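You operate a simulated robot arm through the tools that you are given. There is no shell and no other tool. Be economical: measure what you need, move in short steps, check, and stop when the job is done.

You run a simulated robot arm. Do the job below in one go: nothing can be reset, and whatever is moved stays where it is left.

JOB
Measure about half a glass of rice into the blue pan.
Fine: use the clear glass; bag and glass go back; no spills. Set down upright: bag, glass.

The check looks at the end state, three seconds after you hand in, the way a careful person would. Anything else that was tipped, shoved, dropped, spilled or broken makes it a failure.

ROBOT AND FRAMES
A 7-joint arm with a two-finger parallel gripper on a trunk, on a base that drives. Base frame: it is fixed to the floor where the robot stands at the start and does not move with it; the origin is under the middle of the robot, x ahead of it, y to its left, z up; the surface under the hand at the start is at about z = 0.91. Lengths are in m, angles in rad, forces in N, time in s.
With the tool pointing down near the work surface it reaches from about 0.36 to 0.78 m from the robot's upright axis, wherever it stands. Its first joint turns from -2.496 to 2.496 rad. Places, roughly: pan (35x16x10 cm) [0.7, -0.8, 0.5]. Payload 3 kg.
The tool frame sits at the grasp point between the pads (the TCP): z along the fingers, y along the line on which they close. The tips reach 0.03 m beyond it. Largest opening 0.11 m; finger width 0.02, thickness 0.01; the body of the gripper, 0.048 by 0.112 m, starts 0.055 m behind the TCP.
Orientation is that of the tool frame in the base frame, as a unit quaternion [x, y, z, w]. With the fingers straight down and closing along the base's y, the tool's x points along the base's -x, its y along +y and its z along -z.

CONTROLS
- The arm moves only by the tool jog_arm. Its argument "series" is a list of rows, each an object (a shift or turn left out is 0, a gripper value left out holds the last) with "offset": the shift along the tool's x, y, z in units of 50 mm (1.0 is 50 mm), a list of three; "delta_rot": the turn, a rotation vector about the tool's x, y, z in units of 4 degrees (1.0 is 4 degrees), a list of three; "gripper": the finger opening in m, from 0 to 0.11. In form: [{"offset": [dx, dy, dz], "delta_rot": [ax, ay, az], "gripper": gripper}, ...]. A call has 1 to 20 rows; each row shifts and turns the commanded pose from where the row before left it, along the tool's axes as they then stand. A call with a number of a shift or a turn outside -1 to 1 is refused whole. Rows are played at 5 a second. More than 0.05 m and 0.15 rad between two rows, or a gripper value outside its range, and nothing of the call is played. A pose out of reach is approached as far as the arm can. The call stops where the force on the tool passes 40 N (or 10 N more than at its start, if that is more) or the arm is blocked; 0.2 s more then pass. The fingers move at their own pace (about 0.153 m/s each) and stop on an object; they squeeze with about 27 N. The grip force told is the motor's: it shows also when the fingers shut on nothing. Time passes only in rows, and 0.2 s behind the last, so rows that do not move let the fingers close. The reply holds the time, the measured pose of the TCP, the force on the tool along the base axes, the opening and the grip force, in the units named above and with some noise, with the torque about the TCP (base axes, N m) and any sound that the robot's microphone picked up.
- Cameras (640 x 400 px; columns grow to the right, rows downward): "scene" is now at [0.5029, 0.0341, 1.4415]; the picture's right is [-0.00, -0.17, -0.99], its down [-0.38, -0.91, 0.16] and it looks along [-0.92, 0.38, -0.06] (base axes); focal length 214 px, centre (320, 200). "wrist" rides on the gripper at [0.072, 0.017, -0.104] in the tool frame; the picture's right is [-0.23, 0.97, 0.00], its down [-0.76, -0.18, -0.62] and it looks along [-0.61, -0.14, 0.78] (tool axes); focal length 222 px, centre (320, 200). There is no depth. A picture from a camera that has moved, and an enlarged one, comes with that camera's place and axes in the base frame and with its lens. The place of the scene camera against the robot may be out by one fixed shift of up to 0.025 m in any direction.
- grab_frame(camera): a new picture of that camera. The clock stands still meanwhile.
- move_column(by): slides the trunk up (or, below 0, down) by that many m; the arm and the scene camera ride with it, the base frame stays. It gives what a move gives, with no picture.
- steer(legs): drives the robot by 1 to 6 legs, each [ahead, turn to the left] in m and rad, along the robot's own axes; the way and the turn of a leg run together, so that a leg with both is an arc; at most 1.5 m and 3.142 rad a leg. The arm and the cameras ride along, it lands a little off, and it stops where it bumps. It gives what a move gives.
- turn_head(pan, tilt): turns the head with the scene camera to pan (to the left, within 1.396 rad either way) and tilt (down, from -0.506 to 1.204), counted from straight ahead of the robot. It gives what a move gives.
- zoom(camera, box): a new picture of the part [left, top, right, bottom] of that camera's present view, enlarged. The clock stands still meanwhile.
- job_done(): hands the job in; it is judged then, once.

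Work in short steps. Places have to be worked out from the pictures, the camera data and where the tool is seen: move nearer, look again, correct. Check each grasp and each placing, and mend what went wrong. You have 120 turns and 90 pictures in all, those below and enlarged ones among them. Open the gripper and draw the arm clear of the work before you hand the job in, unless the task says otherwise; then end with one line.

The tools are called as a command line: name --argument value ..., lists and objects as JSON in quotes. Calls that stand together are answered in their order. jog_arm: Moves the arm, as the interface text tells. Its arguments: {"type":"object","properties":{"series":{"type":"array","items":{"type":"object","properties":{"offset":{"type":"array","items":{"type":"number"}},"delta_rot":{"type":"array","items":{"type":"number"}},"gripper":{"type":"number"}}}}},"required":["series"]} The other tools are called the same way: move_column (by) slides the trunk up or down; steer (legs) drives the base; turn_head (pan, tilt) turns the head that bears the scene camera; grab_frame (camera) takes a picture; zoom (camera, box) takes an enlarged picture of a part of a camera's view; job_done () hands the job in.

At the start:

```text
time_s: 0.0
eef_pos: [0.4988, -0.0291, 1.3028]
ee_rot: [0.001, 1.0, 0.001, 0.0]
contact_force: [-0.2, -0.5, 0.2]
torque: [0.0, 0.02, 0.0]
finger_gap: 0.1099
finger_force: 0.2
trunk travel left (down, up): [-0.375, 0.115]
robot x, y, heading: [-0.0023, 0.0003, -0.001]
head pan, tilt: [1.4, 1.178]
```

scene: 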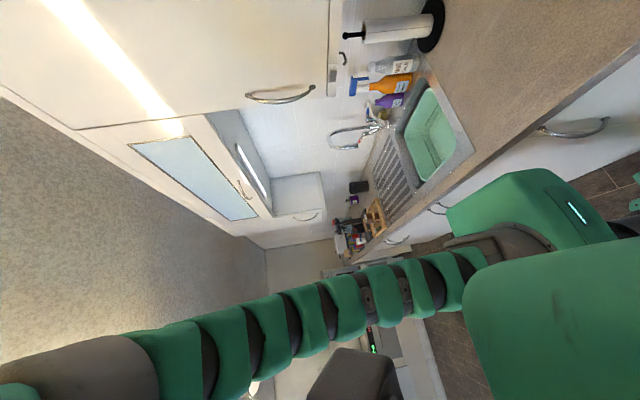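
wrist: 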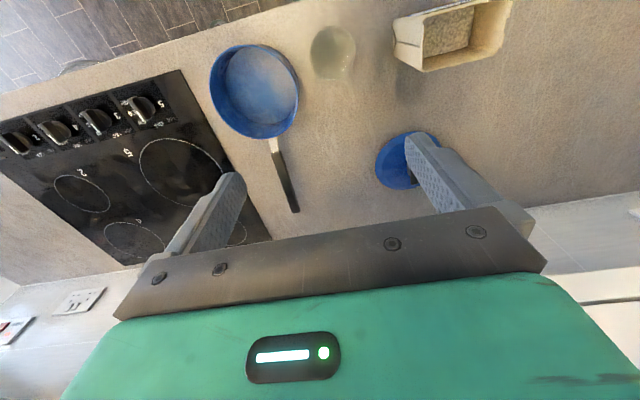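

The wrist view shows a pan, a clear glass, an open bag and another blue thing on the counter. I turn the head to the work area to see it properly.

turn_head --pan 0 --tilt 0.9

grab_frame --camera "scene"

zoom --camera "wrist" --box '[180, 0, 560, 237]'

```text
time_s: 1.5
eef_pos: [0.4976, -0.0288, 1.304]
ee_rot: [0.002, 1.0, 0.0, 0.0]
contact_force: [-0.2, -0.6, -0.1]
torque: [-0.01, 0.01, 0.02]
finger_gap: 0.11
finger_force: 0.0
trunk travel left (down, up): [-0.375, 0.115]
robot x, y, heading: [0.0021, 0.0035, -0.005]
head pan, tilt: [0.0, 0.901]
```

```text
87 pictures are left
camera scene: at [0.5213, -0.0226, 1.3762], right [0.0, -1.0, 0.0], down [-0.62, 0.0, 0.78], along [-0.78, 0.0, -0.62], focal length 214 px, centre (320, 200)
```

scene: 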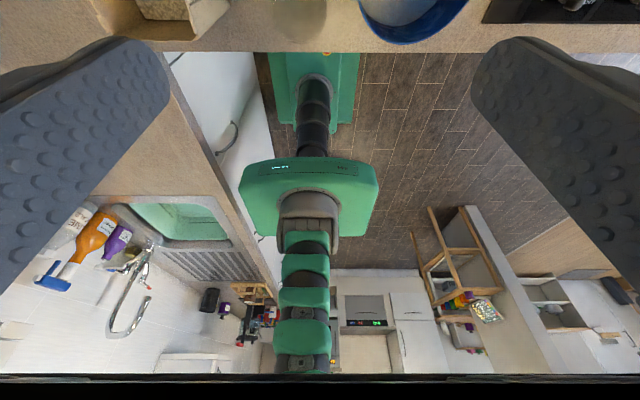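

```text
1.68 times, centred on (370, 118) of wrist
camera zoom: at [0.4262, -0.0119, 1.4072], right [0.23, 0.97, 0.0], down [0.76, -0.18, 0.62], along [0.61, -0.14, -0.78], focal length 374 px, centre (236, 337)
```

zoom: 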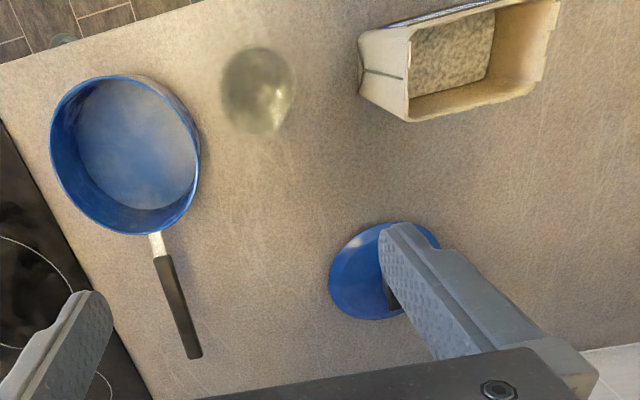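

The head camera looks straight down at tilt 0 (it is mounted tipped 90°). The stated pan place (z≈0.5, y≈-0.8) disagrees with the pan I see on the counter, so I look around.

turn_head --pan 0 --tilt -0.3

grab_frame --camera "scene"

turn_head --pan -0.9 --tilt -0.4

grab_frame --camera "scene"

```text
time_s: 2.9
eef_pos: [0.4989, -0.03, 1.3028]
ee_rot: [0.001, 1.0, -0.001, -0.001]
contact_force: [-0.9, 0.3, 0.5]
torque: [0.02, -0.03, -0.01]
finger_gap: 0.1102
finger_force: 0.1
trunk travel left (down, up): [-0.375, 0.115]
robot x, y, heading: [0.0012, 0.0044, -0.004]
head pan, tilt: [0.0, -0.3]
```

```text
85 pictures are left
camera scene: at [0.6267, -0.0228, 1.373], right [0.0, -1.0, 0.0], down [-0.96, 0.0, -0.29], along [0.29, 0.0, -0.96], focal length 214 px, centre (320, 200)
```

scene: 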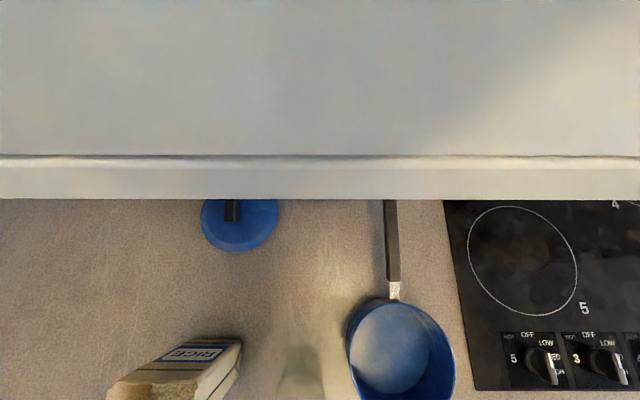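

```text
time_s: 4.1
eef_pos: [0.4993, -0.0279, 1.3053]
ee_rot: [0.001, 1.0, 0.0, 0.0]
contact_force: [0.2, -0.1, -0.4]
torque: [-0.02, 0.0, -0.02]
finger_gap: 0.1102
finger_force: 0.1
trunk travel left (down, up): [-0.375, 0.115]
robot x, y, heading: [-0.001, 0.0024, -0.004]
head pan, tilt: [-0.901, -0.4]
```

```text
84 pictures are left
camera scene: at [0.6342, -0.0802, 1.4062], right [0.0, -0.62, 0.78], down [-0.92, -0.3, -0.24], along [0.39, -0.72, -0.57], focal length 214 px, centre (320, 200)
```

scene: 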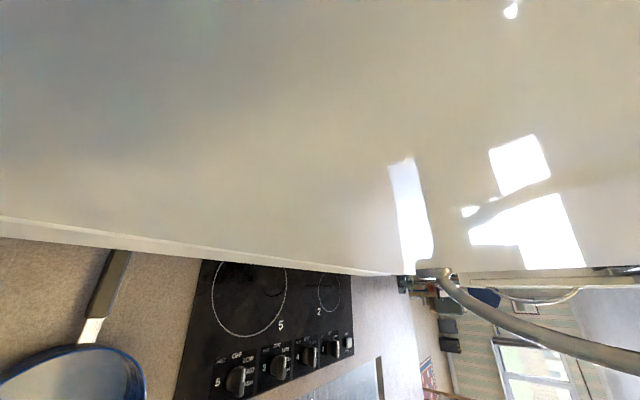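

Only one pan and its lid so far. I check the right side/under the counter front for another pan.

turn_head --pan -0.9 --tilt 0.4

grab_frame --camera "scene"

turn_head --pan 0 --tilt 0.3

grab_frame --camera "scene"

```text
time_s: 5.3
eef_pos: [0.4987, -0.0286, 1.3034]
ee_rot: [0.001, 1.0, 0.0, 0.0]
contact_force: [0.6, 0.3, 0.6]
torque: [0.01, 0.03, 0.03]
finger_gap: 0.11
finger_force: 0.0
trunk travel left (down, up): [-0.375, 0.115]
robot x, y, heading: [0.0027, 0.0055, -0.0]
head pan, tilt: [-0.901, 0.4]
```

```text
83 pictures are left
camera scene: at [0.5644, -0.0954, 1.3941], right [0.0, -0.62, 0.78], down [-0.92, 0.31, 0.24], along [-0.39, -0.72, -0.57], focal length 214 px, centre (320, 200)
```

scene: 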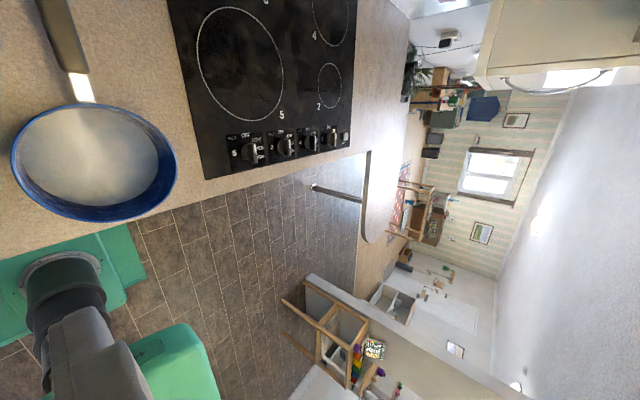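

```text
time_s: 6.5
eef_pos: [0.5, -0.0286, 1.3036]
ee_rot: [0.002, 1.0, 0.0, -0.001]
contact_force: [0.1, -0.5, 0.3]
torque: [0.0, -0.01, 0.0]
finger_gap: 0.1098
finger_force: 0.1
trunk travel left (down, up): [-0.375, 0.115]
robot x, y, heading: [0.0025, 0.0028, 0.001]
head pan, tilt: [0.0, 0.3]
```

```text
82 pictures are left
camera scene: at [0.5736, -0.0228, 1.3583], right [0.0, -1.0, 0.0], down [-0.96, 0.0, 0.3], along [-0.3, 0.0, -0.96], focal length 214 px, centre (320, 200)
```

scene: 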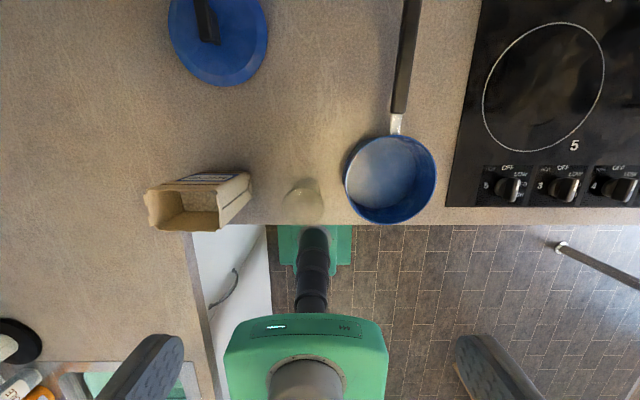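

No second pan visible; the blue pan on the counter fits the stated size. Next I look closely at the bag, glass and pan from a steeper view.

zoom --camera "scene" --box '[120, 120, 460, 240]'

turn_head --pan 0 --tilt 0.0

zoom --camera "scene" --box '[100, 180, 450, 400]'

```text
1.88 times, centred on (290, 180) of scene
camera zoom: at [0.5736, -0.0228, 1.3583], right [0.0, -1.0, 0.0], down [-0.96, 0.0, 0.3], along [-0.3, 0.0, -0.96], focal length 404 px, centre (376, 238)
```

zoom: 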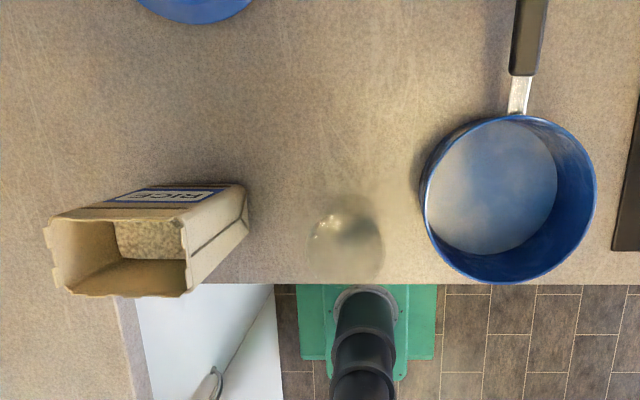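

```text
time_s: 7.3
eef_pos: [0.4985, -0.0294, 1.3038]
ee_rot: [0.001, 1.0, 0.0, 0.0]
contact_force: [0.6, -0.5, -0.9]
torque: [0.02, 0.01, -0.01]
finger_gap: 0.1101
finger_force: 0.1
trunk travel left (down, up): [-0.375, 0.115]
robot x, y, heading: [-0.0032, 0.0023, -0.001]
head pan, tilt: [0.0, 0.0]
```

```text
1.82 times, centred on (275, 290) of scene
camera zoom: at [0.6012, -0.0228, 1.3617], right [0.0, -1.0, 0.0], down [-1.0, 0.0, 0.0], along [0.0, 0.0, -1.0], focal length 390 px, centre (402, 36)
```

zoom: 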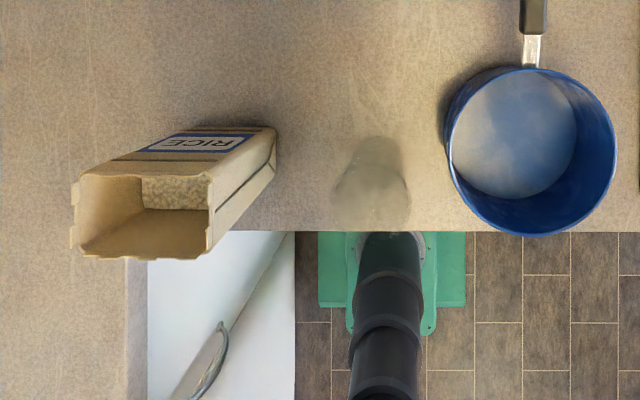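

Estimates: bag centre ≈(.466,.174), ~5.5 cm deep in x and 10 cm in y, top z≈1.06; glass ≈(.46,.005); pan ≈(.49,-.15). I plan to grip across x, approaching from the +y side tilted down, so first I move the hand left and yaw it.

jog_arm --series '[{"offset": [0, 1, 0]}, {"offset": [0, 1, 0]}, {"offset": [0, 1, 0]}, {"offset": [0, 1, 0]}, {"offset": [0, 1, 0]}, {"delta_rot": [0, 0, -1]}, {"delta_rot": [0, 0, -1]}, {"delta_rot": [0, 0, -1]}, {"delta_rot": [0, 0, -1]}, {"delta_rot": [0, 0, -1]}, {"delta_rot": [0, 0, -1]}, {"delta_rot": [0, 0, -1]}, {"delta_rot": [0, 0, -1]}, {"delta_rot": [0, 0, -1]}, {"delta_rot": [0, 0, -1]}, {"delta_rot": [0, 0, -1]}, {"delta_rot": [0, 0, -1]}, {"delta_rot": [0, 0, -1]}, {"delta_rot": [0, 0, -1]}, {"delta_rot": [0, 0, -1]}]'

grab_frame --camera "wrist"

grab_frame --camera "scene"

```text
time_s: 11.5
eef_pos: [0.4989, 0.2218, 1.3034]
ee_rot: [-0.5, 0.866, 0.0, 0.001]
contact_force: [-0.2, -0.3, 0.3]
torque: [0.02, -0.01, -0.02]
finger_gap: 0.1099
finger_force: 0.2
trunk travel left (down, up): [-0.375, 0.115]
robot x, y, heading: [-0.0014, 0.0062, -0.002]
head pan, tilt: [0.0, 0.0]
```

```text
79 pictures are left
camera wrist: at [0.4479, 0.1669, 1.4068], right [-0.73, 0.68, 0.0], down [0.53, 0.57, 0.62], along [0.43, 0.45, -0.78], focal length 222 px, centre (320, 200)
```

wrist: 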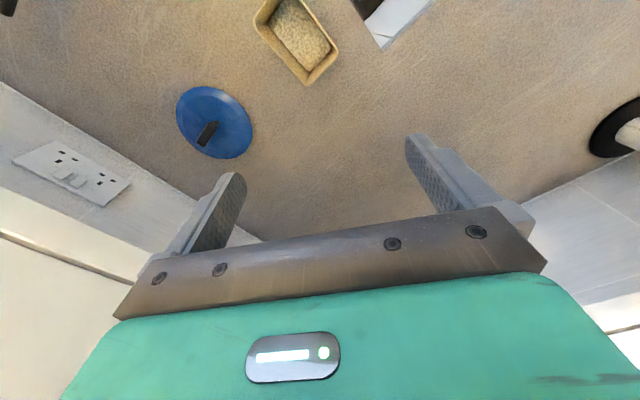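

```text
78 pictures are left
camera scene: at [0.5465, 0.3226, 1.3613], right [0.87, -0.5, 0.0], down [-0.5, -0.87, 0.0], along [0.0, 0.0, -1.0], focal length 214 px, centre (320, 200)
```

scene: 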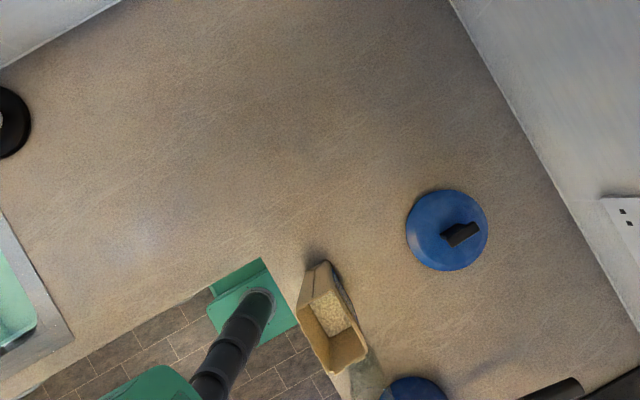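

The "scene" camera actually rides on the hand too, so it's no obstacle; cross-checking with the wrist camera puts the bag nearer (.485,.164), glass (.473,0), pan (.50,-.156). I finish the yaw and tilt the tool 44° toward -y.

jog_arm --series '[{"delta_rot": [0, 0, -1]}, {"delta_rot": [0, 0, -1]}, {"delta_rot": [0, 0, -1]}, {"delta_rot": [0, 0, -1]}, {"delta_rot": [0, 0, -1]}, {"delta_rot": [0, 0, -1]}, {"delta_rot": [0, 0, -1]}, {"delta_rot": [0, 0, -0.5]}, {"delta_rot": [0, 1, 0]}, {"delta_rot": [0, 1, 0]}, {"delta_rot": [0, 1, 0]}, {"delta_rot": [0, 1, 0]}, {"delta_rot": [0, 1, 0]}, {"delta_rot": [0, 1, 0]}, {"delta_rot": [0, 1, 0]}, {"delta_rot": [0, 1, 0]}, {"delta_rot": [0, 1, 0]}, {"delta_rot": [0, 1, 0]}, {"delta_rot": [0, 1, 0]}]'

grab_frame --camera "wrist"

grab_frame --camera "scene"

```text
time_s: 15.5
eef_pos: [0.4879, 0.2131, 1.2296]
ee_rot: [-0.655, 0.656, -0.265, -0.266]
contact_force: [0.0, -0.2, -0.1]
torque: [-0.02, -0.02, 0.01]
finger_gap: 0.11
finger_force: 0.0
out of reach, approached as far as the arm can: row 14, 16, 17, 19
trunk travel left (down, up): [-0.375, 0.115]
robot x, y, heading: [-0.0017, 0.0036, -0.0]
head pan, tilt: [0.0, 0.0]
```

```text
77 pictures are left
camera wrist: at [0.4703, 0.2333, 1.353], right [-0.97, 0.16, -0.16], down [0.18, 0.98, -0.08], along [0.14, -0.11, -0.98], focal length 222 px, centre (320, 200)
```

wrist: 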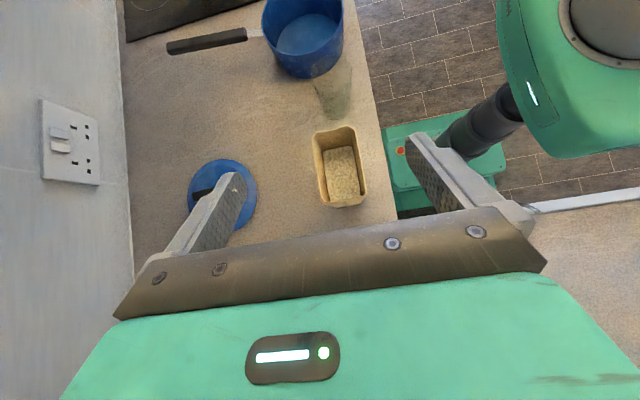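

```text
76 pictures are left
camera scene: at [0.4798, 0.3263, 1.1984], right [1.0, 0.0, 0.0], down [0.0, -0.72, 0.7], along [0.0, -0.7, -0.72], focal length 214 px, centre (320, 200)
```

scene: 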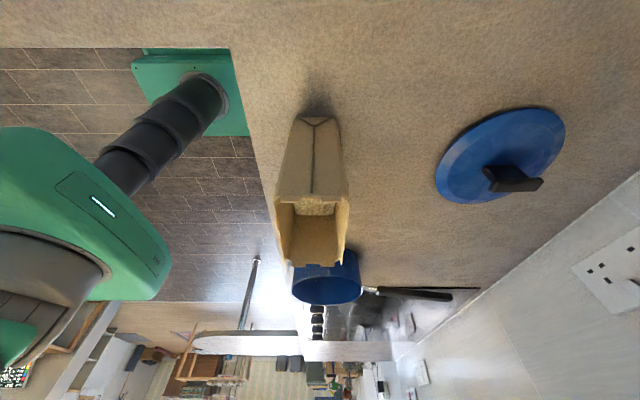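

From the wrist view, the bag's top spans x .450–.506, y .104–.210, top z≈1.05. I lower to a pre-grasp beyond its +y side and flatten the tool further.

jog_arm --series '[{"offset": [-0.77, 0.05, 0.23]}, {"offset": [-0.77, 0.05, 0.23]}, {"offset": [-0.77, 0.05, 0.23]}, {"offset": [-0.77, 0.05, 0.23]}, {"delta_rot": [0, 1, 0]}, {"delta_rot": [0, 1, 0]}, {"delta_rot": [0, 1, 0]}, {"delta_rot": [0, 1, 0]}]'

grab_frame --camera "wrist"

grab_frame --camera "scene"

```text
time_s: 17.3
eef_pos: [0.4671, 0.2769, 1.0715]
ee_rot: [-0.612, 0.612, -0.355, -0.354]
contact_force: [0.4, 0.7, 0.8]
torque: [0.02, -0.03, -0.03]
finger_gap: 0.1099
finger_force: 0.1
out of reach, approached as far as the arm can: row 8
trunk travel left (down, up): [-0.375, 0.115]
robot x, y, heading: [-0.0011, 0.0012, -0.003]
head pan, tilt: [0.0, 0.0]
```

```text
75 pictures are left
camera wrist: at [0.4496, 0.3316, 1.1866], right [-0.97, 0.11, -0.2], down [0.18, 0.92, -0.35], along [0.14, -0.38, -0.92], focal length 222 px, centre (320, 200)
```

wrist: 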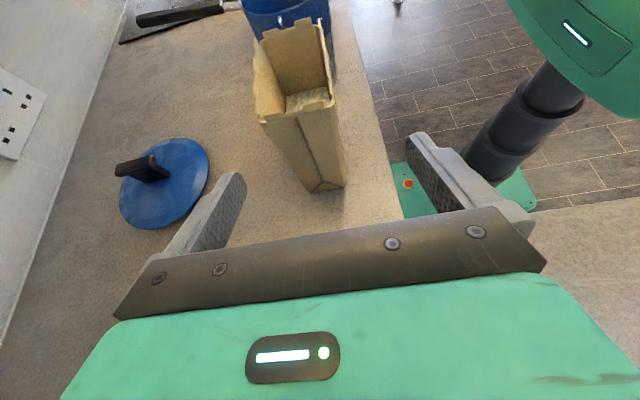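

```text
74 pictures are left
camera scene: at [0.4592, 0.3737, 1.0148], right [1.0, 0.0, 0.0], down [0.0, -0.5, 0.87], along [0.0, -0.87, -0.5], focal length 214 px, centre (320, 200)
```

scene: 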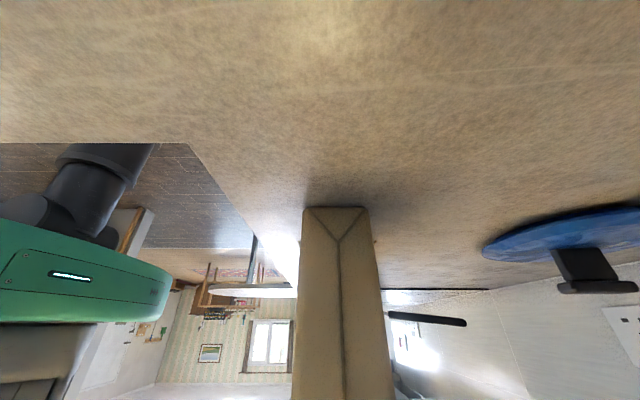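

Bag confirmed: centred x≈.478, +y face at y≈.20–.21, top z≈1.06. I advance along the tool axis to TCP ≈(.478,.196,1.00), fingers open on both x faces.

jog_arm --series '[{"offset": [-0.43, -0.22, 0]}, {"offset": [0, 0, 0.7]}, {"offset": [0, 0, 0.7]}, {"offset": [0, 0, 0.4]}]'

grab_frame --camera "wrist"

```text
time_s: 18.3
eef_pos: [0.4777, 0.2107, 1.008]
ee_rot: [0.613, -0.612, 0.354, 0.353]
contact_force: [-0.2, -0.2, -0.1]
torque: [-0.01, 0.02, 0.02]
finger_gap: 0.1102
finger_force: 0.0
trunk travel left (down, up): [-0.375, 0.115]
robot x, y, heading: [-0.0026, 0.0014, 0.0]
head pan, tilt: [0.0, 0.0]
```

```text
73 pictures are left
camera wrist: at [0.4613, 0.264, 1.1218], right [-0.97, 0.11, -0.2], down [0.18, 0.92, -0.35], along [0.14, -0.37, -0.92], focal length 222 px, centre (320, 200)
```

wrist: 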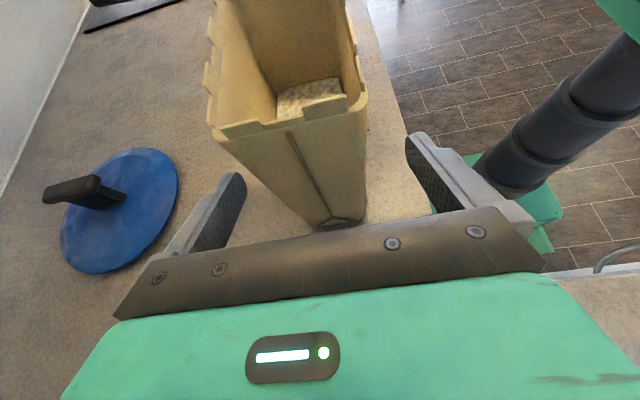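

The bag sits between the fingers with clearance. I advance 2 cm more and close.

jog_arm --series '[{"offset": [0, 0, 0.44]}, {"gripper": 0.03}, {"gripper": 0.03}, {"gripper": 0.03}, {"gripper": 0.03}]'

grab_frame --camera "wrist"

```text
time_s: 19.5
eef_pos: [0.4792, 0.192, 0.9971]
ee_rot: [0.612, -0.612, 0.354, 0.354]
contact_force: [1.1, 2.2, 0.7]
torque: [0.31, 0.02, -0.06]
finger_gap: 0.0607
finger_force: 27.5
trunk travel left (down, up): [-0.375, 0.115]
robot x, y, heading: [0.0005, 0.0026, -0.003]
head pan, tilt: [0.0, 0.0]
```

```text
72 pictures are left
camera wrist: at [0.4618, 0.2448, 1.1114], right [-0.97, 0.11, -0.2], down [0.18, 0.92, -0.35], along [0.14, -0.37, -0.92], focal length 222 px, centre (320, 200)
```

wrist: 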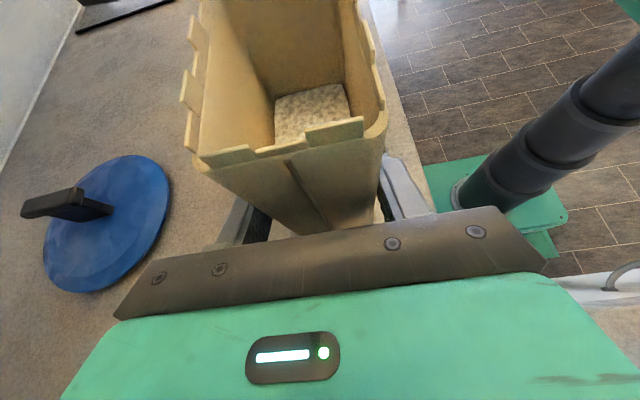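

Gripped at 0.061 m with 27 N. I lift 5 cm gently and check for slip.

jog_arm --series '[{"offset": [0.29, 0, -0.167], "gripper": 0.03}, {"offset": [0.29, 0, -0.167]}, {"offset": [0.29, 0, -0.167]}, {}]'

grab_frame --camera "wrist"

grab_frame --camera "scene"

```text
time_s: 20.5
eef_pos: [0.4778, 0.1919, 1.0485]
ee_rot: [0.612, -0.612, 0.354, 0.354]
contact_force: [-0.1, 0.8, -3.2]
torque: [0.07, -0.02, -0.02]
finger_gap: 0.0606
finger_force: 27.5
trunk travel left (down, up): [-0.375, 0.115]
robot x, y, heading: [-0.0033, 0.0027, 0.003]
head pan, tilt: [0.0, 0.0]
```

```text
71 pictures are left
camera wrist: at [0.4611, 0.2448, 1.162], right [-0.97, 0.12, -0.2], down [0.18, 0.92, -0.35], along [0.14, -0.37, -0.92], focal length 222 px, centre (320, 200)
```

wrist: 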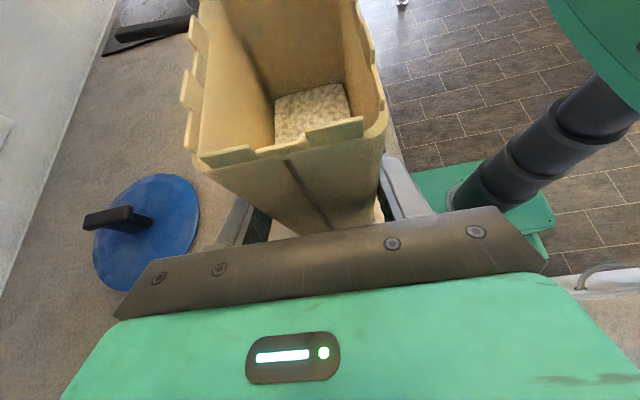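

```text
70 pictures are left
camera scene: at [0.4706, 0.2874, 0.9902], right [1.0, 0.0, 0.0], down [0.0, -0.5, 0.87], along [0.0, -0.87, -0.5], focal length 214 px, centre (320, 200)
```

scene: 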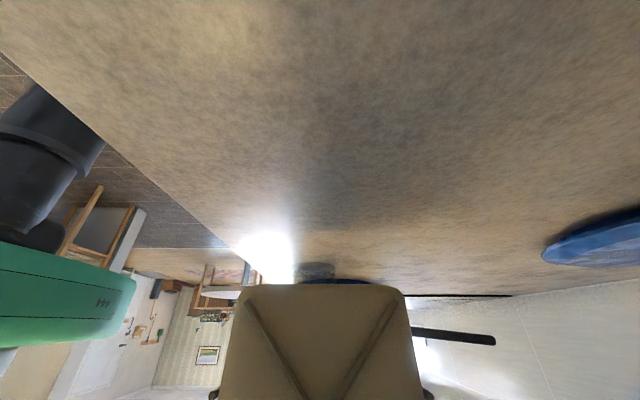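

Bag is held firmly (~0.33 kg). I lift to z≈1.15 and begin tipping 40° (well before flow), then view the glass.

jog_arm --series '[{"offset": [0.435, 0, -0.25]}, {"offset": [0.435, 0, -0.25]}, {"offset": [0.435, 0, -0.25]}, {"offset": [0.435, 0, -0.25]}, {"delta_rot": [0, -1, 0]}, {"delta_rot": [0, -1, 0]}, {"delta_rot": [0, -1, 0]}, {"delta_rot": [0, -1, 0]}, {"delta_rot": [0, -1, 0]}, {"delta_rot": [0, -1, 0]}, {"delta_rot": [0, -1, 0]}, {"delta_rot": [0, -1, 0]}, {"delta_rot": [0, -1, 0]}, {"delta_rot": [0, -1, 0]}]'

grab_frame --camera "wrist"

grab_frame --camera "scene"

```text
time_s: 23.5
eef_pos: [0.478, 0.1909, 1.1483]
ee_rot: [-0.696, 0.697, -0.121, -0.124]
contact_force: [0.7, 0.6, -2.7]
torque: [0.04, -0.01, 0.0]
finger_gap: 0.0605
finger_force: 27.9
trunk travel left (down, up): [-0.375, 0.115]
robot x, y, heading: [-0.0008, 0.0042, 0.0]
head pan, tilt: [0.0, 0.0]
```

```text
69 pictures are left
camera wrist: at [0.4604, 0.1584, 1.2699], right [-0.97, 0.21, -0.08], down [0.18, 0.93, 0.33], along [0.14, 0.3, -0.94], focal length 222 px, centre (320, 200)
```

wrist: 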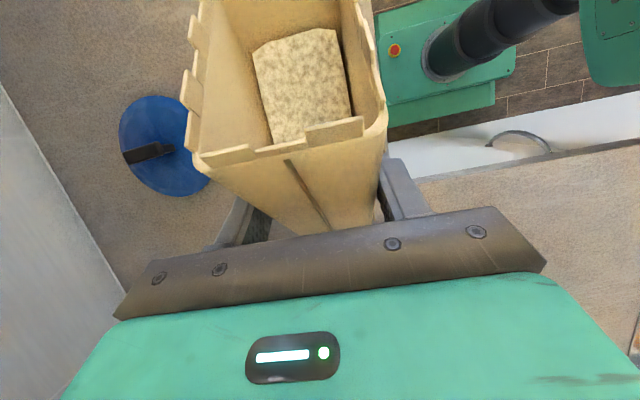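

```text
68 pictures are left
camera scene: at [0.4701, 0.3145, 1.166], right [1.0, 0.0, 0.0], down [0.0, -0.94, 0.34], along [0.0, -0.34, -0.94], focal length 214 px, centre (320, 200)
```

scene: 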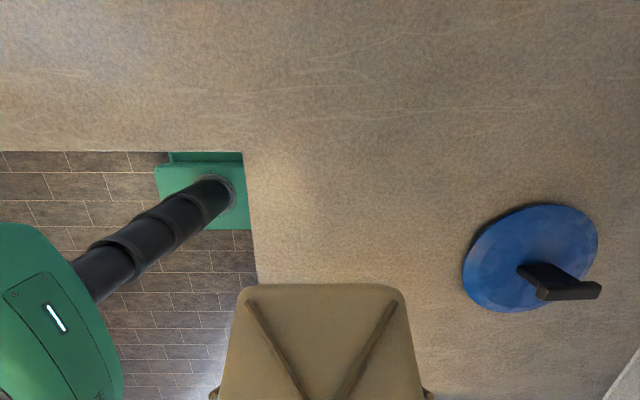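

The wrist camera shows the rice slipping toward the mouth inside, nothing out yet; the glass is hidden behind the bag. I turn it back upright to look under the bag at the glass from the side, to learn its height.

jog_arm --series '[{"delta_rot": [0, 1, 0]}, {"delta_rot": [0, 1, 0]}, {"delta_rot": [0, 1, 0]}, {"delta_rot": [0, 1, 0]}, {"delta_rot": [0, 1, 0]}, {"delta_rot": [0, 1, 0]}, {"delta_rot": [0, 1, 0]}, {"delta_rot": [0, 1, 0]}, {"delta_rot": [0, 1, 0]}, {"delta_rot": [0, 1, 0]}]'

zoom --camera "scene" --box '[200, 150, 440, 300]'

```text
time_s: 25.7
eef_pos: [0.4778, 0.192, 1.1486]
ee_rot: [-0.611, 0.613, -0.353, -0.355]
contact_force: [-0.1, -1.2, -3.5]
torque: [0.07, 0.02, -0.04]
finger_gap: 0.0607
finger_force: 27.1
trunk travel left (down, up): [-0.375, 0.115]
robot x, y, heading: [0.0038, 0.0014, 0.003]
head pan, tilt: [0.0, 0.0]
```

```text
2.67 times, centred on (320, 225) of scene
camera zoom: at [0.4701, 0.2867, 1.0904], right [1.0, 0.0, 0.0], down [0.0, -0.5, 0.87], along [0.0, -0.87, -0.5], focal length 572 px, centre (320, 133)
```

zoom: 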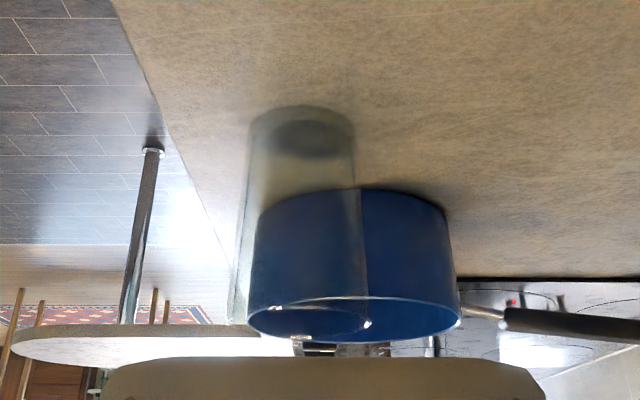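

Glass (upside-down in view) has its rim at z≈1.025, rim ø≈7 cm, centred ≈(.472,.002). I'll pour over one lip corner: tip 48°, then roll ~28° toward the robot to make a V-channel, still short of the glass.

jog_arm --series '[{"delta_rot": [0, -1, 0]}, {"delta_rot": [0, -1, 0]}, {"delta_rot": [0, -1, 0]}, {"delta_rot": [0, -1, 0]}, {"delta_rot": [0, -1, 0]}, {"delta_rot": [0, -1, 0]}, {"delta_rot": [0, -1, 0]}, {"delta_rot": [0, -1, 0]}, {"delta_rot": [0, -1, 0]}, {"delta_rot": [0, -1, 0]}, {"delta_rot": [0, -1, 0]}, {"delta_rot": [0, -1, 0]}, {"delta_rot": [1, 0, 0]}, {"delta_rot": [1, 0, 0]}, {"delta_rot": [1, 0, 0]}, {"delta_rot": [1, 0, 0]}, {"delta_rot": [1, 0, 0]}, {"delta_rot": [1, 0, 0]}, {"delta_rot": [1, 0, 0]}]'

grab_frame --camera "wrist"

```text
time_s: 29.7
eef_pos: [0.479, 0.1917, 1.1494]
ee_rot: [0.7, -0.665, 0.242, -0.099]
contact_force: [1.1, 0.1, -4.1]
torque: [0.01, 0.07, -0.01]
finger_gap: 0.0608
finger_force: 26.9
trunk travel left (down, up): [-0.375, 0.115]
robot x, y, heading: [0.0016, 0.0005, -0.001]
head pan, tilt: [0.0, 0.0]
```

```text
66 pictures are left
camera wrist: at [0.4142, 0.1377, 1.2449], right [-0.86, 0.13, -0.5], down [-0.14, 0.88, 0.46], along [0.49, 0.46, -0.74], focal length 222 px, centre (320, 200)
```

wrist: 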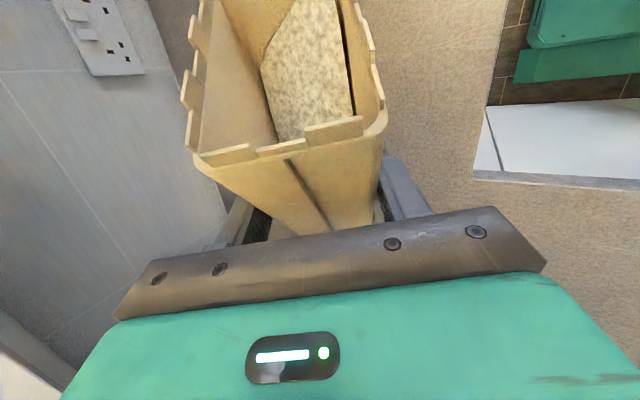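

Rice gathers toward the low corner as wanted. Lip corner computed at ≈(.476,.087,1.12); I bring it over the glass and tip 12° more about the lip.

jog_arm --series '[{"offset": [0.41, 0.22, 0.33]}, {"offset": [0.41, 0.22, 0.33]}, {"offset": [0.41, 0.22, 0.33]}, {"offset": [0.06, 0, -0.135], "delta_rot": [0, -1, 0]}, {"offset": [0.06, 0, -0.135], "delta_rot": [0, -1, 0]}, {"offset": [0.06, 0, -0.135], "delta_rot": [0, -1, 0]}, {}]'

grab_frame --camera "wrist"

grab_frame --camera "scene"

```text
time_s: 31.3
eef_pos: [0.4624, 0.1116, 1.122]
ee_rot: [0.722, -0.651, 0.168, -0.167]
contact_force: [-0.1, -0.4, -3.5]
torque: [-0.02, 0.06, -0.03]
finger_gap: 0.0607
finger_force: 26.5
trunk travel left (down, up): [-0.375, 0.115]
robot x, y, heading: [-0.0016, 0.0053, 0.004]
head pan, tilt: [0.0, 0.0]
```

```text
65 pictures are left
camera wrist: at [0.4063, 0.0358, 1.2072], right [-0.88, 0.13, -0.45], down [-0.2, 0.76, 0.62], along [0.42, 0.64, -0.64], focal length 222 px, centre (320, 200)
```

wrist: 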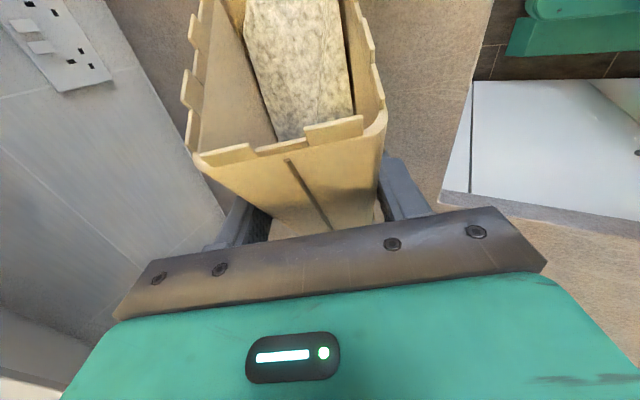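

```text
64 pictures are left
camera scene: at [0.4253, 0.2267, 1.1722], right [0.88, 0.1, 0.46], down [0.1, -0.99, 0.02], along [0.46, 0.02, -0.89], focal length 214 px, centre (320, 200)
```

scene: 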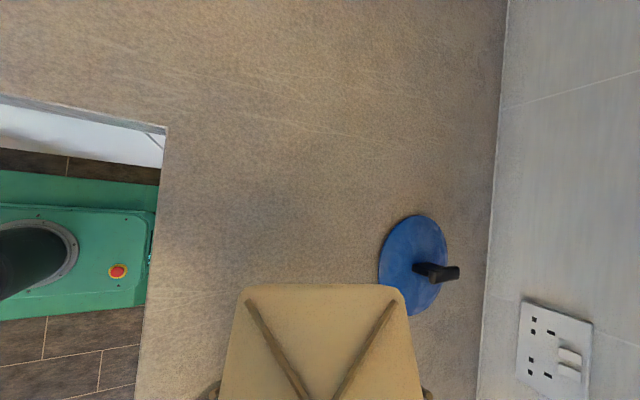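

Lip corner is at ≈(.468,.014,1.074), no loss so far. I lower 2 cm and tip 8° more.

jog_arm --series '[{"offset": [0, 0.18, 0.36]}, {"offset": [0.06, 0, -0.135], "delta_rot": [0, -1, 0]}, {"offset": [0.06, 0, -0.135], "delta_rot": [0, -1, 0]}, {}, {}]'

grab_frame --camera "wrist"

```text
time_s: 32.5
eef_pos: [0.4559, 0.1046, 1.1153]
ee_rot: [0.73, -0.639, 0.117, -0.212]
contact_force: [-0.4, -0.4, -3.5]
torque: [-0.02, 0.09, -0.01]
finger_gap: 0.0607
finger_force: 27.0
trunk travel left (down, up): [-0.375, 0.115]
robot x, y, heading: [0.001, 0.0042, -0.005]
head pan, tilt: [0.0, 0.0]
```

```text
63 pictures are left
camera wrist: at [0.4076, 0.0158, 1.1899], right [-0.9, 0.13, -0.42], down [-0.24, 0.66, 0.71], along [0.37, 0.74, -0.56], focal length 222 px, centre (320, 200)
```

wrist: 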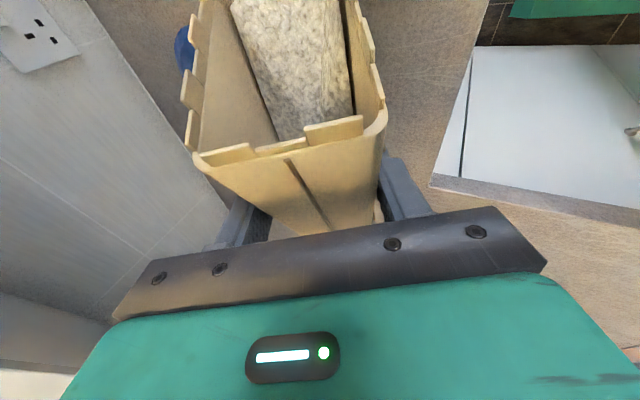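

No flow yet at ≈68° (weight unchanged); lip at (.467,.014,1.056). I tip 8° more.

jog_arm --series '[{"offset": [0.06, 0, -0.135], "delta_rot": [0, -1, 0]}, {}, {"offset": [0.06, 0, -0.135], "delta_rot": [0, -1, 0]}, {}, {}]'

grab_frame --camera "wrist"

```text
time_s: 33.7
eef_pos: [0.4516, 0.0958, 1.1243]
ee_rot: [0.737, -0.622, 0.066, -0.256]
contact_force: [-0.1, -0.3, -2.5]
torque: [-0.03, 0.05, 0.0]
finger_gap: 0.0605
finger_force: 26.6
trunk travel left (down, up): [-0.375, 0.115]
robot x, y, heading: [-0.0018, 0.0044, 0.002]
head pan, tilt: [0.0, 0.0]
```

```text
62 pictures are left
camera wrist: at [0.4104, -0.0052, 1.1897], right [-0.91, 0.12, -0.4], down [-0.27, 0.56, 0.79], along [0.32, 0.82, -0.47], focal length 222 px, centre (320, 200)
```

wrist: 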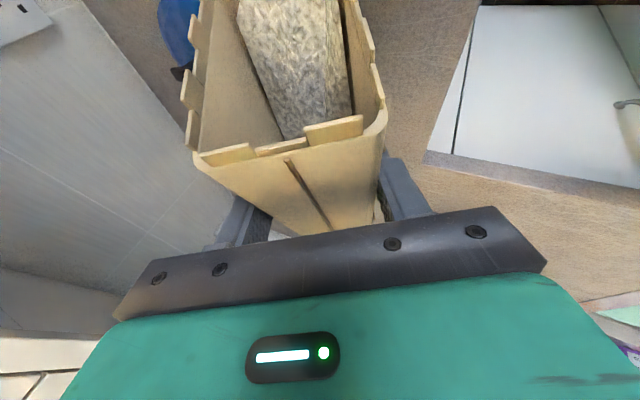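

The weight reads 2.5 N (from ~3.4), so flow may have begun. I take stationary readings.

jog_arm --series '[{}]'

jog_arm --series '[{}]'

jog_arm --series '[{}]'

jog_arm --series '[{}]'

```text
time_s: 34.1
eef_pos: [0.4522, 0.0969, 1.1245]
ee_rot: [0.738, -0.621, 0.066, -0.256]
contact_force: [-0.4, 0.1, -2.2]
torque: [-0.02, 0.04, 0.01]
finger_gap: 0.0606
finger_force: 26.9
trunk travel left (down, up): [-0.375, 0.115]
robot x, y, heading: [0.0031, -0.0, 0.004]
head pan, tilt: [0.0, 0.0]
```

```text
time_s: 34.5
eef_pos: [0.453, 0.0965, 1.1248]
ee_rot: [0.737, -0.622, 0.066, -0.256]
contact_force: [-0.4, 0.8, -3.2]
torque: [-0.03, 0.05, -0.01]
finger_gap: 0.0606
finger_force: 27.5
trunk travel left (down, up): [-0.375, 0.115]
robot x, y, heading: [-0.0005, 0.0028, -0.005]
head pan, tilt: [0.0, 0.0]
```

```text
time_s: 34.9
eef_pos: [0.4524, 0.096, 1.1248]
ee_rot: [0.738, -0.622, 0.065, -0.255]
contact_force: [0.2, 0.0, -1.9]
torque: [-0.07, 0.05, -0.01]
finger_gap: 0.0605
finger_force: 27.1
trunk travel left (down, up): [-0.375, 0.115]
robot x, y, heading: [-0.003, 0.0041, 0.001]
head pan, tilt: [0.0, 0.0]
```

```text
time_s: 35.3
eef_pos: [0.4529, 0.0952, 1.1252]
ee_rot: [0.737, -0.622, 0.066, -0.256]
contact_force: [0.2, 0.1, -1.8]
torque: [-0.03, 0.07, -0.01]
finger_gap: 0.0608
finger_force: 27.2
trunk travel left (down, up): [-0.375, 0.115]
robot x, y, heading: [-0.0033, 0.0017, 0.001]
head pan, tilt: [0.0, 0.0]
```

Readings average ~2.2 N and seem to be falling: it is flowing. I tip back now to stop, holding the lip over the glass, then check.

jog_arm --series '[{"offset": [-0.06, 0, 0.135], "delta_rot": [0, 1, 0]}, {"offset": [-0.06, 0, 0.135], "delta_rot": [0, 1, 0]}, {"offset": [-0.06, 0, 0.135], "delta_rot": [0, 1, 0]}, {"offset": [-0.06, 0, 0.135], "delta_rot": [0, 1, 0]}, {"offset": [0, -0.18, -0.36], "delta_rot": [0, 1, 0]}, {"offset": [0, -0.18, -0.36]}, {"offset": [0, -0.18, -0.36], "delta_rot": [0, 1, 0]}]'

grab_frame --camera "wrist"

```text
time_s: 36.9
eef_pos: [0.4605, 0.1168, 1.1635]
ee_rot: [0.708, -0.661, 0.218, -0.121]
contact_force: [0.6, -0.4, -2.3]
torque: [0.01, 0.04, -0.02]
finger_gap: 0.0607
finger_force: 26.9
trunk travel left (down, up): [-0.375, 0.115]
robot x, y, heading: [-0.0006, 0.0037, -0.005]
head pan, tilt: [0.0, 0.0]
```

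```text
61 pictures are left
camera wrist: at [0.3994, 0.0551, 1.2571], right [-0.87, 0.13, -0.48], down [-0.16, 0.84, 0.51], along [0.47, 0.52, -0.71], focal length 222 px, centre (320, 200)
```

wrist: 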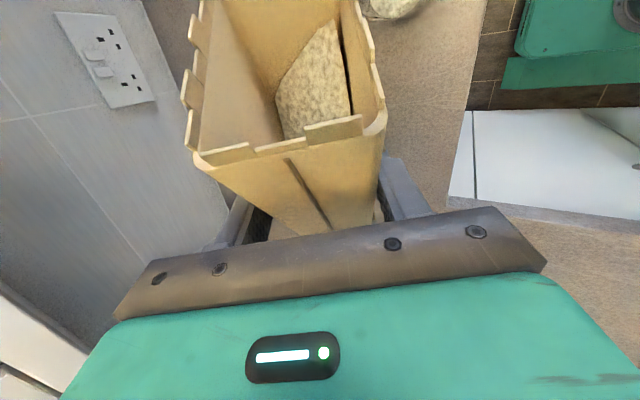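

Rice is visible in the glass at the image top. I back off +y, unroll and bring the bag upright to view the glass from under it.

jog_arm --series '[{"offset": [-0.8, 0, 0], "delta_rot": [0, 1, 0]}, {"offset": [-0.75, 0, 0], "delta_rot": [-1, 0, 0]}, {"delta_rot": [-1, 0, 0]}, {"delta_rot": [-1, 0, 0]}, {"delta_rot": [-1, 0, 0]}, {"delta_rot": [-1, 0, 0]}, {"delta_rot": [-1, 0, 0]}, {"delta_rot": [-1, 0, 0]}, {"delta_rot": [0, 1, 0]}, {"delta_rot": [0, 1, 0]}, {"delta_rot": [0, 1, 0]}, {"delta_rot": [0, 1, 0]}, {"delta_rot": [0, 1, 0]}, {"delta_rot": [0, 1, 0]}, {"delta_rot": [0, 1, 0]}, {"delta_rot": [0, 1, 0]}, {"delta_rot": [0, 1, 0]}, {"delta_rot": [0, 1, 0]}, {"delta_rot": [0, 1, 0]}, {"delta_rot": [0, 1, 0]}]'

zoom --camera "scene" --box '[200, 150, 440, 300]'

```text
time_s: 41.1
eef_pos: [0.4591, 0.1936, 1.1489]
ee_rot: [-0.611, 0.613, -0.353, -0.356]
contact_force: [0.2, 1.0, -2.7]
torque: [0.1, 0.0, -0.03]
finger_gap: 0.0607
finger_force: 26.8
trunk travel left (down, up): [-0.375, 0.115]
robot x, y, heading: [0.0001, 0.0031, 0.002]
head pan, tilt: [0.0, 0.0]
```

```text
2.67 times, centred on (320, 225) of scene
camera zoom: at [0.4522, 0.2892, 1.0916], right [1.0, 0.0, 0.0], down [0.0, -0.5, 0.87], along [0.0, -0.87, -0.5], focal length 572 px, centre (320, 133)
```

zoom: 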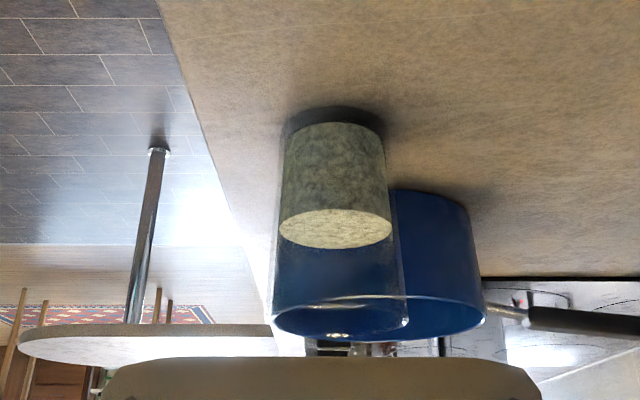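

The glass holds rice to about half its inner depth, with no spill visible. I put the bag back: return to x=.4785 and lower to just above the grasp height.

jog_arm --series '[{"offset": [0, -0.388, 0]}, {"offset": [-0.529, 0, 0.304]}, {"offset": [-0.529, 0, 0.304]}, {"offset": [-0.529, 0, 0.304]}, {"offset": [-0.529, 0, 0.304]}, {"offset": [-0.3, 0, 0.172]}, {"offset": [-0.13, 0, 0.075]}, {}]'

grab_frame --camera "scene"

```text
time_s: 42.9
eef_pos: [0.4771, 0.1931, 1.0036]
ee_rot: [-0.612, 0.613, -0.353, -0.354]
contact_force: [-0.3, -0.2, -2.8]
torque: [0.07, -0.01, -0.01]
finger_gap: 0.0606
finger_force: 27.1
trunk travel left (down, up): [-0.375, 0.115]
robot x, y, heading: [0.0011, 0.0028, -0.001]
head pan, tilt: [0.0, 0.0]
```

```text
59 pictures are left
camera scene: at [0.4709, 0.2895, 0.945], right [1.0, 0.0, 0.0], down [0.0, -0.5, 0.87], along [0.0, -0.87, -0.5], focal length 214 px, centre (320, 200)
```

scene: 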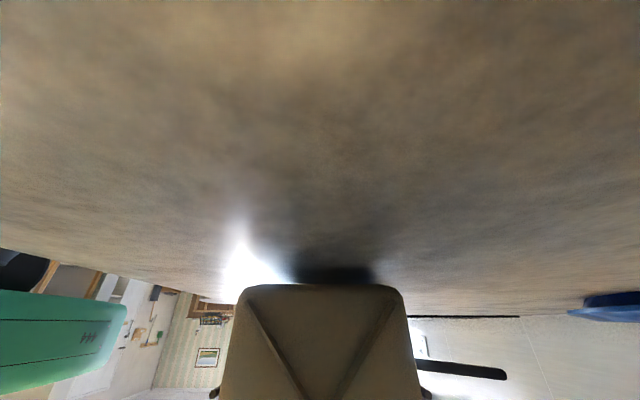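

Hovering ~6 mm above the original height. I lower in 2 mm steps until contact shows.

jog_arm --series '[{"offset": [-0.035, 0, 0.02]}, {"offset": [-0.035, 0, 0.02]}, {"offset": [-0.035, 0, 0.02]}, {}]'

```text
time_s: 43.9
eef_pos: [0.4783, 0.1946, 0.9976]
ee_rot: [-0.612, 0.613, -0.354, -0.354]
contact_force: [-0.4, 2.3, 12.7]
torque: [0.48, 0.4, -0.08]
finger_gap: 0.0608
finger_force: 26.9
trunk travel left (down, up): [-0.375, 0.115]
robot x, y, heading: [-0.001, 0.003, 0.004]
head pan, tilt: [0.0, 0.0]
```

Contact (12.7 N up). I ease up about 1.5 mm, open, and wait.

jog_arm --series '[{"offset": [0.02, 0, -0.012]}, {"gripper": 0.07}, {"gripper": 0.085}, {"gripper": 0.11}, {}]'

grab_frame --camera "wrist"

```text
time_s: 45.1
eef_pos: [0.4789, 0.1949, 0.9969]
ee_rot: [-0.612, 0.613, -0.353, -0.354]
contact_force: [0.8, 0.0, 0.0]
torque: [0.01, 0.01, 0.03]
finger_gap: 0.1101
finger_force: 0.0
trunk travel left (down, up): [-0.375, 0.115]
robot x, y, heading: [-0.0028, 0.0026, 0.004]
head pan, tilt: [0.0, 0.0]
```

```text
58 pictures are left
camera wrist: at [0.4627, 0.248, 1.1118], right [-0.97, 0.11, -0.2], down [0.18, 0.92, -0.35], along [0.14, -0.37, -0.92], focal length 222 px, centre (320, 200)
```

wrist: 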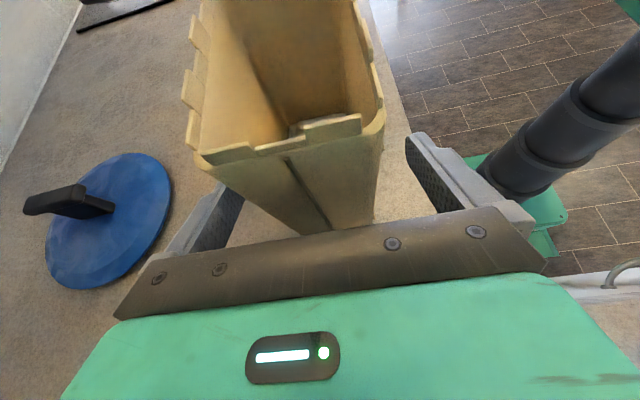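

Bag stands on its spot. I withdraw along the tool axis and then rise.

jog_arm --series '[{"offset": [0, 0, -0.7]}, {"offset": [0, 0, -0.8]}, {"offset": [0, 0, -0.8]}, {"offset": [0.6, 0, -0.35]}, {"offset": [0.6, 0, -0.35]}, {"offset": [0.6, 0, -0.35]}]'

grab_frame --camera "wrist"

```text
time_s: 46.5
eef_pos: [0.4695, 0.2781, 1.0826]
ee_rot: [-0.612, 0.612, -0.353, -0.354]
contact_force: [0.3, -0.6, -0.7]
torque: [0.02, 0.02, -0.02]
finger_gap: 0.11
finger_force: 0.0
out of reach, approached as far as the arm can: row 4, 5, 6
trunk travel left (down, up): [-0.375, 0.115]
robot x, y, heading: [-0.0017, -0.0012, 0.003]
head pan, tilt: [0.0, 0.0]
```

```text
57 pictures are left
camera wrist: at [0.4528, 0.331, 1.1967], right [-0.97, 0.11, -0.2], down [0.18, 0.92, -0.35], along [0.14, -0.37, -0.92], focal length 222 px, centre (320, 200)
```

wrist: 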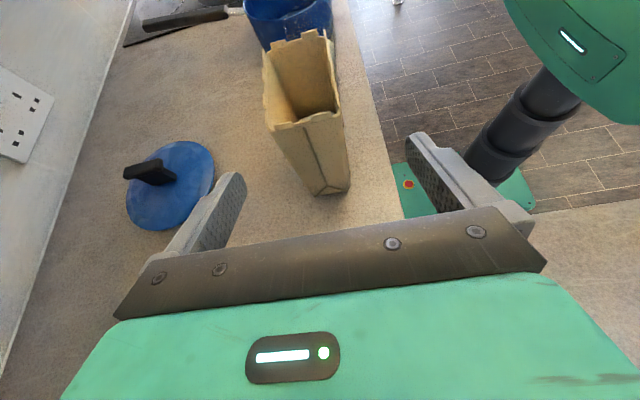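

Bag is upright where it was. I rotate the tool to straight down and rise.

jog_arm --series '[{"delta_rot": [0, -1, 0]}, {"delta_rot": [0, -1, 0]}, {"delta_rot": [0, -1, 0]}, {"delta_rot": [0, -1, 0]}, {"delta_rot": [0, -1, 0]}, {"delta_rot": [0, -1, 0]}, {"delta_rot": [0, -1, 0]}, {"delta_rot": [0, -1, 0]}, {"delta_rot": [0, -1, 0]}, {"delta_rot": [0, -1, 0]}, {"delta_rot": [0, -1, 0]}, {"delta_rot": [0, -1, 0]}, {"delta_rot": [0, -1, 0]}, {"delta_rot": [0, -1, 0]}, {"delta_rot": [0, -1, 0]}, {"offset": [0, 0, -1]}, {"offset": [0, 0, -1]}, {"offset": [0, 0, -1]}]'

grab_frame --camera "scene"

```text
time_s: 50.3
eef_pos: [0.4678, 0.2789, 1.2328]
ee_rot: [-0.706, 0.708, 0.001, 0.0]
contact_force: [0.1, 0.2, 0.0]
torque: [-0.01, 0.04, 0.0]
finger_gap: 0.1099
finger_force: 0.0
trunk travel left (down, up): [-0.375, 0.115]
robot x, y, heading: [0.0002, 0.0023, 0.003]
head pan, tilt: [0.0, 0.0]
```

```text
56 pictures are left
camera scene: at [0.4598, 0.3944, 1.2901], right [1.0, 0.0, 0.0], down [0.0, -1.0, 0.0], along [0.0, 0.0, -1.0], focal length 214 px, centre (320, 200)
```

scene: 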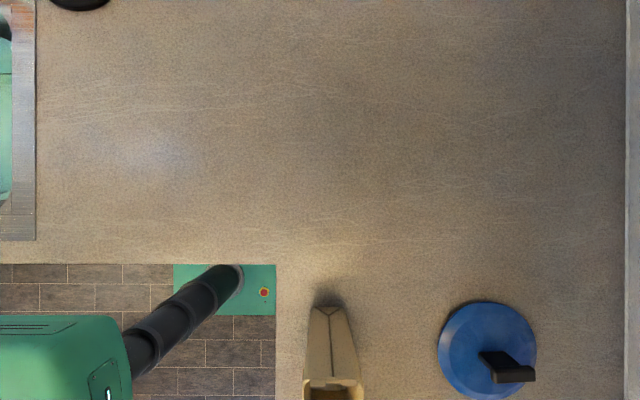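

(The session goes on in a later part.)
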